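You operate a simulated robot arm through the tools that you are given. There is no shell and no other tool. Be economical: measure what you need, move in short steps, check, and stop when the job is done.

Carry out the task below with a simulated robot arm. There is one attempt and no reset: what you move stays moved.

Task
Take the grey rolled socks and put it on the blue plate.

Only the result counts: the job must be done as asked and must still hold three seconds after the hand-in. Knocking over, shifting, dropping, spilling or breaking anything else fails it.

Robot
A 7-joint arm with a two-finger parallel gripper, fixed in place. Base frame: the origin is at the foot of the arm, x ahead of it, y to its left, z up. Lengths are in m, angles in degrees, forces in N, time in s.
With the tool pointing down near the work surface it reaches from about 0.24 to 0.62 m from the base axis. Its first joint turns from -66.0 to 66.0 degrees. Payload 2.6 kg.
Tool frame: the origin (TCP) lies between the finger pads and is the grasp point; the fingertips stand 0.03 m ahead of it; z points along the fingers, y is the line along which they close. Largest opening 0.094 m; finger width 0.028, thickness 0.01; the body of the gripper, 0.05 by 0.096 m, starts 0.055 m behind the TCP.
Orientation is told as [roll, pitch, yaw] about the base's x, y, z axes, in that order, counted from this pose: with the fingers straight down and closing along the base's y, the tool's x points along the base's -x, its y along +y and its z along -z.

Tools
- The arm moves only by the tool move_arm. Its argument "increments" is a list of rows, each an object (a shift or turn left out is 0, a gripper value left out holds the last) with "hand": the gripper command, from -1 (fully open) to 1 (shut), values between in proportion; "travel": the shift along the tool's x, y, z in units of 30 mm (1.0 is 30 mm), a list of three; "rotation": the turn, a rotation vector about the tool's x, y, z in units of 4 degrees (1.0 is 4 degrees), a list of three. In form: [{"hand": hand, "travel": [x, y, z], "rotation": [wx, wy, wz]}, ...]. A call has 1 to 12 rows; each row shifts and turns the commanded pose from where the row before left it, along the tool's axes as they then stand. A call with a number of a shift or a turn outside -1 to 1 is refused whole. Each row takes 0.2 s and may step no farther than 0.05 m and 8.6 degrees from the row before; otherwise, or with a gripper value out of range, the whole call is refused. Where a pose cannot be reached the arm comes as near as it can. A force on the tool above 40 N (or 10 N above the force at the start of the call, whichever is more), or a blocked arm, ends the call early, and 0.2 s more pass. Each finger travels about 0.072 m/s and halts on what it meets, pressing with about 31 N; the grip force reading is that of the motor and also rises with nothing between the fingers. The clock runs only during rows and for 0.2 s after the last one: add rows that do not move to give the fingers time. The reply holds the time, the measured pose of the TCP, the force on the tool along the base axes, the opening and the grip force, in the units named above and with some noise.
- Cameras (640 x 400 px; columns grow to the right, rows downward): "scene" is fixed at [0.039, 0.4438, 0.5475]; the picture's right is [-0.68, -0.73, 0.00], its down [-0.52, 0.49, -0.71] and it looks along [0.51, -0.48, -0.71] (base axes); focal length 342 px, centre (320, 200). "wrist" rides on the gripper at [-0.037, 0, -0.058] in the tool frame; the picture's right is [0.00, -1.00, 0.00], its down [0.97, 0.00, -0.24] and it looks along [0.24, 0.00, 0.97] (tool axes); focal length 218 px, centre (320, 200).
- get_image(camera): a new picture of that camera. No time passes.
- locate(camera, pixels): there is no depth. For up to 12 entries [column, row, z] of the newest picture of that camera ("zoom" is the newest enlarged one), the place [x, y] in the base frame at which the ray of that pixel passes the height z, good to about 0.003 m. No time passes.
- enlarge(camera, box): a new picture of the part [left, top, right, bottom] of that camera's present view, enlarged. No time passes.
- sign_off(): hands the job in; it is judged then, once.

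Go step by step. Measure first, check grasps and placings, and put right what went wrong. The budget is 60 turns and 22 pictures, counting those below and the enlarged ones. Unless the task says otherwise, let go and move clear before handing in, and close with one line.

The tools are called after ">>>" by a JSON object that holds its "name" and its "arguments". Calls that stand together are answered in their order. move_arm: Moves the arm, as the interface text tells. Its arguments: {"type":"object","properties":{"increments":{"type":"array"}},"required":["increments"]} The other tools are called the same way: get_image (camera) takes a picture; locate (camera, pixels) gives the place at which the rays of pixels pass given heights; enlarge (camera, box) takes an enlarged picture of a part of a camera's view; sign_off () hands the job in.

At the start:

```text
t: 0.0
tool_pos: [0.3385, 0.3148, 0.3034]
tcp_rot: [0.0, 0.1, -0.1]
ft_force: [0.0, 0.5, 0.9]
grip_width: 0.0941
finger_force: 0.0
```

scene: 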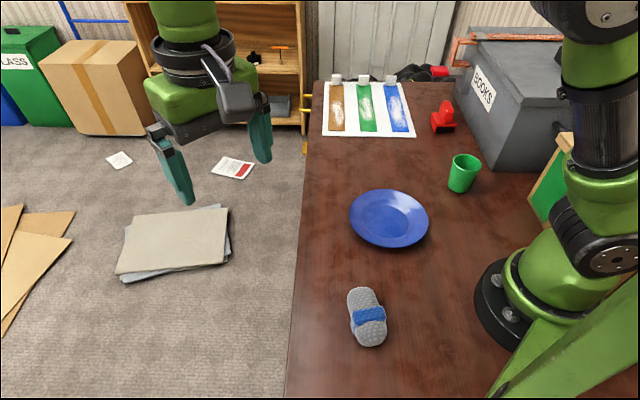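
wrist: 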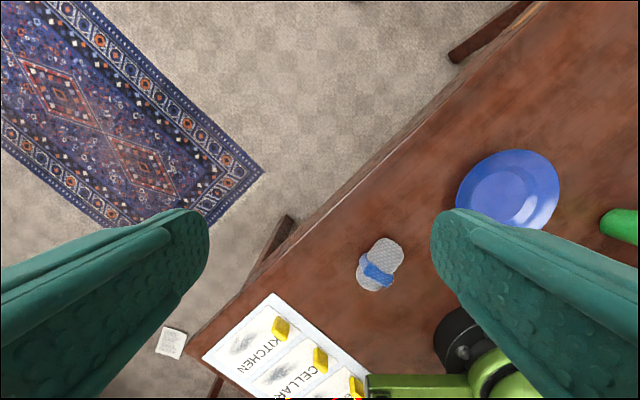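

The scene picture shows the socks around (367,317) with a blue band, and the plate around (389,218). I'll measure both.

>>> {"name": "locate", "arguments": {"camera": "scene", "pixels": [[367, 317, 0.03], [358, 290, 0.03], [373, 345, 0.02], [348, 310, 0.03], [386, 315, 0.02], [389, 215, 0.01], [351, 215, 0.02], [429, 219, 0.02], [389, 189, 0.02], [389, 247, 0.02], [463, 185, 0.0], [463, 157, 0.08]]}}

>>> {"name": "locate", "arguments": {"camera": "wrist", "pixels": [[380, 265, 0.03], [388, 240, 0.03], [370, 290, 0.03], [366, 255, 0.03], [403, 258, 0.03], [508, 190, 0.01]]}}

>>> {"name": "enlarge", "arguments": {"camera": "scene", "box": [310, 180, 470, 380]}}

```text
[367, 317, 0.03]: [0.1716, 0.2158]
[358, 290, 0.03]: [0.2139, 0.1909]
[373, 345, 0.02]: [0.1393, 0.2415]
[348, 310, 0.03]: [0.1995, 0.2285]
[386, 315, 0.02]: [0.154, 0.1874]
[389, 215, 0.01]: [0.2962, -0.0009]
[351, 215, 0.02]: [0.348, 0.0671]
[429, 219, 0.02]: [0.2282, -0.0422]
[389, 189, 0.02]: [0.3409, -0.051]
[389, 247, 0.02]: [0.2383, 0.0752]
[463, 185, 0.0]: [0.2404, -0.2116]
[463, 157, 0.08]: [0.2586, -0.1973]
```

```text
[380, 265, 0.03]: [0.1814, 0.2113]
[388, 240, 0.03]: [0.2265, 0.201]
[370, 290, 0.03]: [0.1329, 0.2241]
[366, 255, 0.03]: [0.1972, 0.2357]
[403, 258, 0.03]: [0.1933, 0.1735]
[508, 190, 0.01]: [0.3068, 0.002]
```

```text
2.00 times, centred on (390, 280) of scene
```

zoom: 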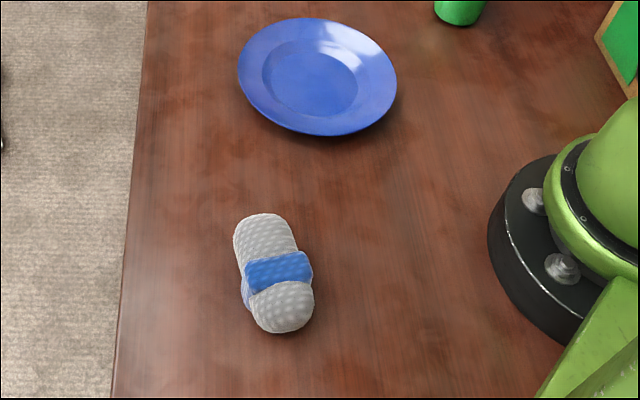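

Both cameras put the socks near (0.18, 0.212) and the plate at about (0.295, 0.005). I'll move above the socks, staying high, to take a closer look.

>>> {"name": "move_arm", "arguments": {"increments": [{"hand": -1, "travel": [0.88, -0.57, 0.75]}, {"travel": [0.88, -0.57, 0.75]}, {"travel": [0.88, -0.57, 0.75]}, {"travel": [0.88, -0.57, 0.75]}, {"travel": [0.88, -0.57, 0.75]}, {"travel": [0.88, -0.57, 0.75]}, {}]}}

>>> {"name": "get_image", "arguments": {"camera": "wrist"}}

```text
t: 1.6
tool_pos: [0.1817, 0.2114, 0.1687]
tcp_rot: [0.1, -0.1, 0.0]
ft_force: [-0.2, -0.3, 0.6]
grip_width: 0.094
finger_force: 0.2
```

```text
18 pictures are left
```

wrist: 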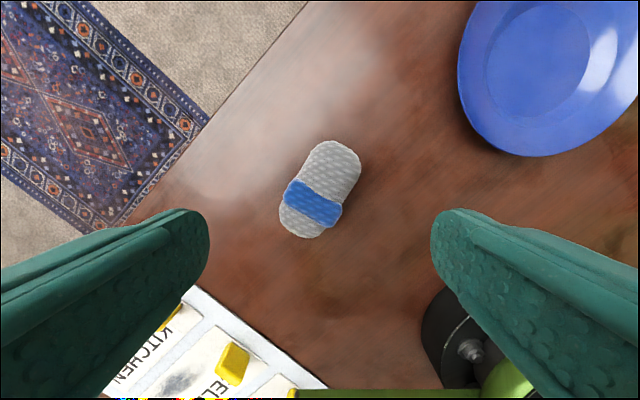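

The socks run from about (340,143) to (300,237) in the wrist view. I'll locate their ends and sides.

>>> {"name": "locate", "arguments": {"camera": "wrist", "pixels": [[337, 142, 0.025], [301, 237, 0.025], [320, 189, 0.03], [289, 186, 0.025], [341, 215, 0.025], [312, 150, 0.025], [361, 165, 0.025], [280, 218, 0.025], [327, 233, 0.025]]}}

```text
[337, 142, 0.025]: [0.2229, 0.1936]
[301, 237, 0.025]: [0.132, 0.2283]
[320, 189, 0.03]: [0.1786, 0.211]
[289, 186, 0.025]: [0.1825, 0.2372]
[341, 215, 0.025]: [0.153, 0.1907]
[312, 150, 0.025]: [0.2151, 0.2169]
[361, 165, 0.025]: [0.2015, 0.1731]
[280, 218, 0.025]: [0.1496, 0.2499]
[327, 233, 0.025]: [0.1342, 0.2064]
```

The centre is about (0.177, 0.211), with the long axis some 26° off the base's x and a width of about 0.048. I'll turn the tool 25° about its z, shift slightly and come down partway.

>>> {"name": "move_arm", "arguments": {"increments": [{"hand": -1, "travel": [0.16, 0.01, 0]}, {"travel": [0, 0, 0.35], "rotation": [0, 0, 1]}, {"travel": [0, 0, 0.35], "rotation": [0, 0, 1]}, {"travel": [0, 0, 0.35], "rotation": [0, 0, 1]}, {"travel": [0, 0, 0.35], "rotation": [0, 0, 1]}, {"travel": [0, 0, 0.35], "rotation": [0, 0, 1]}, {"travel": [0, 0, 0.35], "rotation": [0, 0, 1]}, {"rotation": [0, 0, 0.3]}, {}]}}

>>> {"name": "get_image", "arguments": {"camera": "wrist"}}

```text
t: 3.6
tool_pos: [0.1748, 0.2122, 0.1067]
tcp_rot: [0.0, 0.0, -25.3]
ft_force: [1.4, 0.4, 0.2]
grip_width: 0.0939
finger_force: 0.0
```

```text
17 pictures are left
```

wrist: 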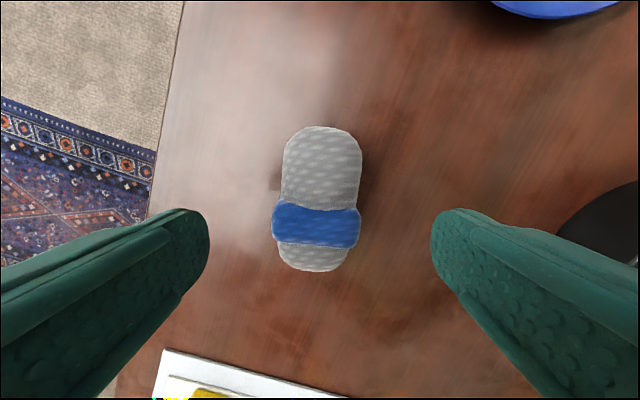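

The socks are aligned with the fingers and centred between them (columns 272–361, centre about 318). I'll go straight down to z≈0.037.

>>> {"name": "move_arm", "arguments": {"increments": [{"hand": -1, "travel": [0, 0, 0.6]}, {"travel": [0, 0, 0.6]}, {"travel": [0, 0, 0.6]}, {"travel": [0, 0, 0.52]}, {}]}}

>>> {"name": "locate", "arguments": {"camera": "wrist", "pixels": [[320, 127, 0.03], [314, 270, 0.02], [317, 205, 0.045]]}}

```text
t: 4.8
tool_pos: [0.1751, 0.2123, 0.0363]
tcp_rot: [0.0, 0.1, -25.2]
ft_force: [-0.6, -0.5, 0.0]
grip_width: 0.094
finger_force: 0.1
```

```text
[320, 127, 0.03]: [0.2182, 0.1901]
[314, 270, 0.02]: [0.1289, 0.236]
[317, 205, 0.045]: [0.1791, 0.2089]
```

The tool is centred on the socks with no contact, so I'll close the fingers.

>>> {"name": "move_arm", "arguments": {"increments": [{"hand": 1}, {"hand": 1}, {"hand": 1}, {"hand": 1}, {"hand": 1}, {"hand": 1}]}}

```text
t: 6.2
tool_pos: [0.1753, 0.2126, 0.0357]
tcp_rot: [0.0, -0.1, -25.1]
ft_force: [0.0, -0.2, 0.0]
grip_width: 0.0559
finger_force: 31.1
```

The fingers stopped at 0.056 with 31 N, so they're holding something. I'll lift and check.

>>> {"name": "move_arm", "arguments": {"increments": [{"hand": 1, "travel": [0, 0, -0.6]}, {"travel": [0, 0, -0.8]}, {"travel": [0, 0, -0.8]}, {"travel": [0, 0, -0.8]}, {"travel": [0, 0, -0.8]}, {}]}}

>>> {"name": "get_image", "arguments": {"camera": "scene"}}

>>> {"name": "get_image", "arguments": {"camera": "wrist"}}

```text
t: 7.6
tool_pos: [0.1744, 0.2126, 0.151]
tcp_rot: [0.1, 0.0, -25.2]
ft_force: [0.3, 0.1, -1.0]
grip_width: 0.0558
finger_force: 31.0
```

```text
16 pictures are left
```

scene: 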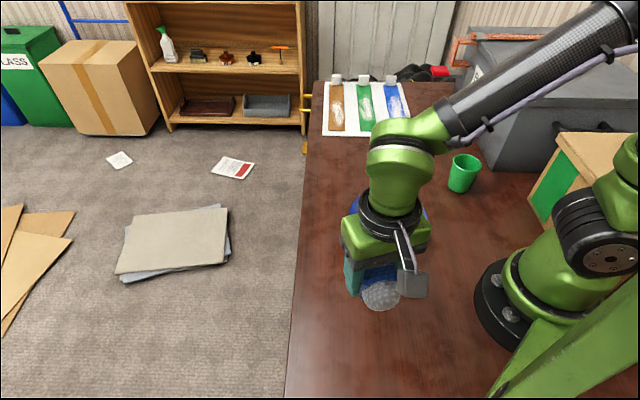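

```text
15 pictures are left
```

wrist: 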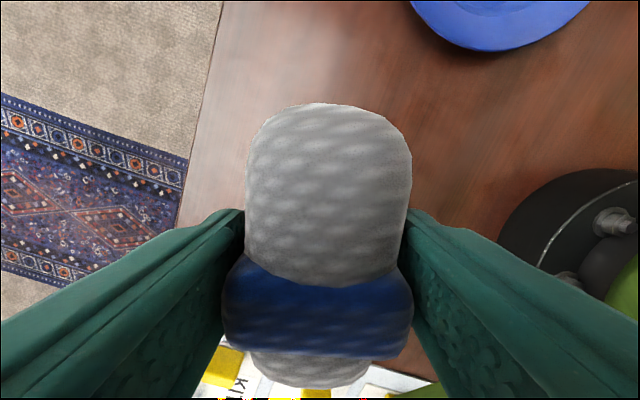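

The socks are held (band between the fingers, width 0.056) and raised to z=0.151. The plate's centre, from its rim midpoints, is about (0.291, 0.011), so I'll carry them over it at this height.

>>> {"name": "move_arm", "arguments": {"increments": [{"hand": 1, "travel": [-0.8, -0.55, 0]}, {"travel": [-0.8, -0.55, 0]}, {"travel": [-0.8, -0.55, 0]}, {"travel": [-0.8, -0.55, 0]}, {"travel": [-0.8, -0.55, 0]}, {"travel": [-0.8, -0.55, 0]}, {"travel": [-0.8, -0.55, 0]}, {"travel": [-0.8, -0.55, 0]}, {}]}}

>>> {"name": "get_image", "arguments": {"camera": "wrist"}}

>>> {"name": "get_image", "arguments": {"camera": "scene"}}

```text
t: 9.6
tool_pos: [0.2935, 0.0106, 0.1508]
tcp_rot: [0.0, 0.0, -25.2]
ft_force: [0.0, 0.9, -0.6]
grip_width: 0.0553
finger_force: 31.3
```

```text
14 pictures are left
```

wrist: 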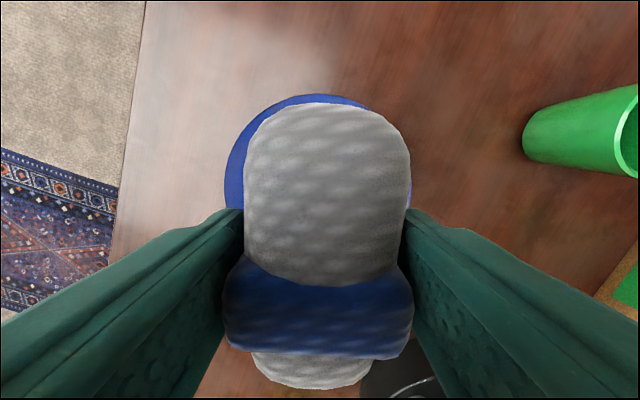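

```text
13 pictures are left
```

scene: 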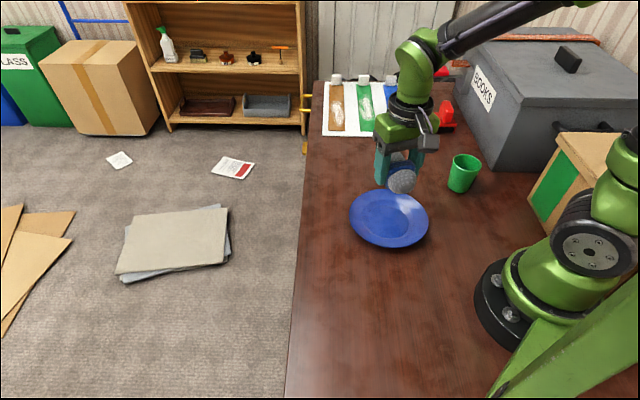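

The plate shows behind the socks in the wrist view, with its edges at columns 225 and 411 and its top at row 94. I'll confirm the centre with locate.

>>> {"name": "locate", "arguments": {"camera": "wrist", "pixels": [[225, 186, 0.02], [411, 190, 0.02], [318, 188, 0.01], [310, 94, 0.02]]}}

>>> {"name": "locate", "arguments": {"camera": "scene", "pixels": [[350, 215, 0.02], [429, 219, 0.02], [391, 189, 0.02], [389, 248, 0.02]]}}

```text
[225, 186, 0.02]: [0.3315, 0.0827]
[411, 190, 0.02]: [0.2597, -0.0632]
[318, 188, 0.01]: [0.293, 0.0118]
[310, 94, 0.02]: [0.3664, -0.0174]
```

```text
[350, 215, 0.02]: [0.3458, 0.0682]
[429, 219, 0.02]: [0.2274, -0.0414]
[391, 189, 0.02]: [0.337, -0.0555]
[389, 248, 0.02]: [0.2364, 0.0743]
```

The plate's centre is about (0.293, 0.011), right under the tool. I'll lower to z≈0.057.

>>> {"name": "move_arm", "arguments": {"increments": [{"hand": 1, "travel": [0, 0, 0.8]}, {"travel": [0, 0, 0.8]}, {"travel": [0, 0, 0.8]}, {"travel": [0, 0, 0.5]}, {"travel": [0, 0, 0.2]}, {}]}}

>>> {"name": "enlarge", "arguments": {"camera": "scene", "box": [310, 130, 470, 280]}}

```text
t: 11.0
tool_pos: [0.2926, 0.0111, 0.0572]
tcp_rot: [0.0, 0.0, -25.1]
ft_force: [-0.4, 0.1, -0.8]
grip_width: 0.0549
finger_force: 31.7
```

```text
2.67 times, centred on (390, 205) of scene
```

zoom: 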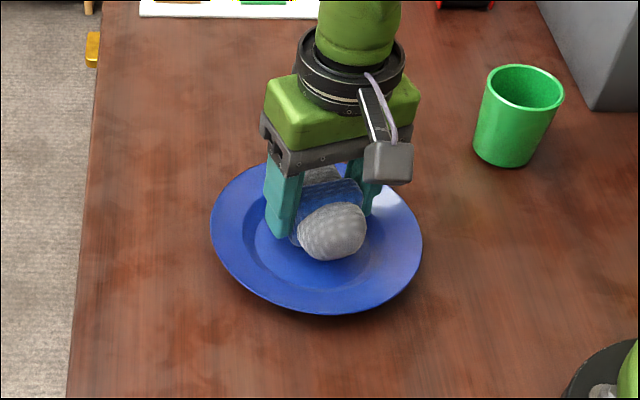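

The socks are over the plate's well with no contact yet. I'll ease down 6 mm.

>>> {"name": "move_arm", "arguments": {"increments": [{"hand": 1, "travel": [0, 0, 0.1]}, {"travel": [0, 0, 0.1]}, {}]}}

```text
t: 11.8
tool_pos: [0.2942, 0.0106, 0.0519]
tcp_rot: [0.0, -0.1, -25.2]
ft_force: [-3.9, -1.3, 17.4]
grip_width: 0.0544
finger_force: 30.9
```

A 17 N contact force says the socks are resting on the plate. I'll back off 1 mm and open partway, so the fingers stay clear of the rim.

>>> {"name": "move_arm", "arguments": {"increments": [{"hand": 1, "travel": [0, 0, -0.04]}, {"hand": 0.0}, {"hand": -0.3}, {"hand": -0.55}, {"hand": -0.55}, {"hand": -0.55}]}}

>>> {"name": "enlarge", "arguments": {"camera": "scene", "box": [310, 130, 470, 280]}}

```text
t: 13.2
tool_pos: [0.2914, 0.011, 0.0534]
tcp_rot: [0.0, 0.0, -25.2]
ft_force: [0.2, 0.4, 0.3]
grip_width: 0.0728
finger_force: 0.0
```

```text
2.67 times, centred on (390, 205) of scene
```

zoom: 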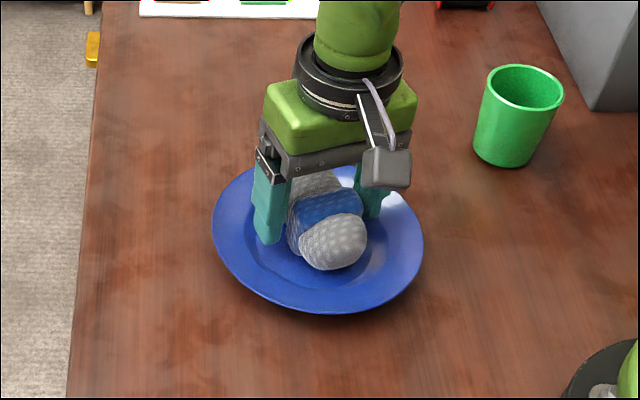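

The socks are free and lying on the plate, with no force on the tool. I'll raise straight up.

>>> {"name": "move_arm", "arguments": {"increments": [{"hand": -0.55, "travel": [0, 0, -0.3]}, {"travel": [0, 0, -0.6]}, {"travel": [0, 0, -0.8]}, {"travel": [0, 0, -0.8]}, {"travel": [0, 0, -0.8]}, {"travel": [0, 0, -0.8]}, {}, {}]}}

>>> {"name": "get_image", "arguments": {"camera": "scene"}}

>>> {"name": "get_image", "arguments": {"camera": "wrist"}}

```text
t: 15.0
tool_pos: [0.2927, 0.0117, 0.1778]
tcp_rot: [0.0, 0.0, -25.1]
ft_force: [0.0, 0.0, 0.7]
grip_width: 0.0728
finger_force: 0.1
```

```text
10 pictures are left
```

scene: 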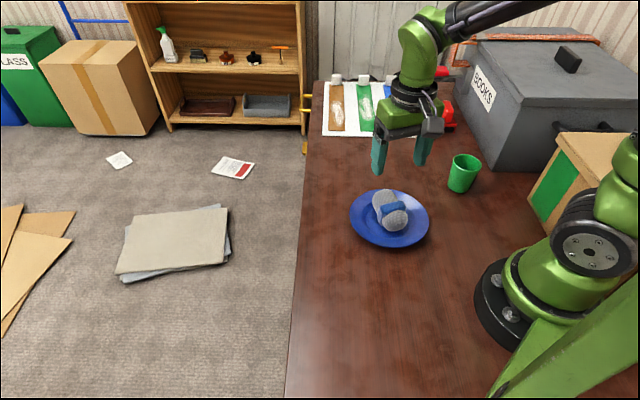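

```text
9 pictures are left
```

wrist: 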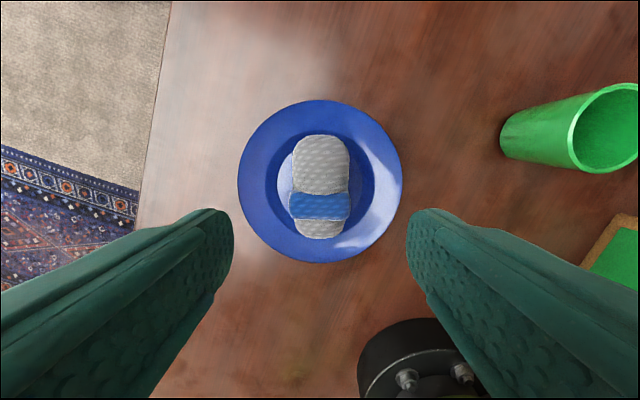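

The socks lie in the middle of the plate (wrist view around (320,187)), the plate hasn't moved, and the gripper is clear at z=0.178. I'll hand in.

>>> {"name": "sign_off", "arguments": {}}

```text
The job is handed in.
```

The grey rolled socks are lying in the middle of the blue plate, the gripper has let go and moved clear, and nothing else in view was disturbed.
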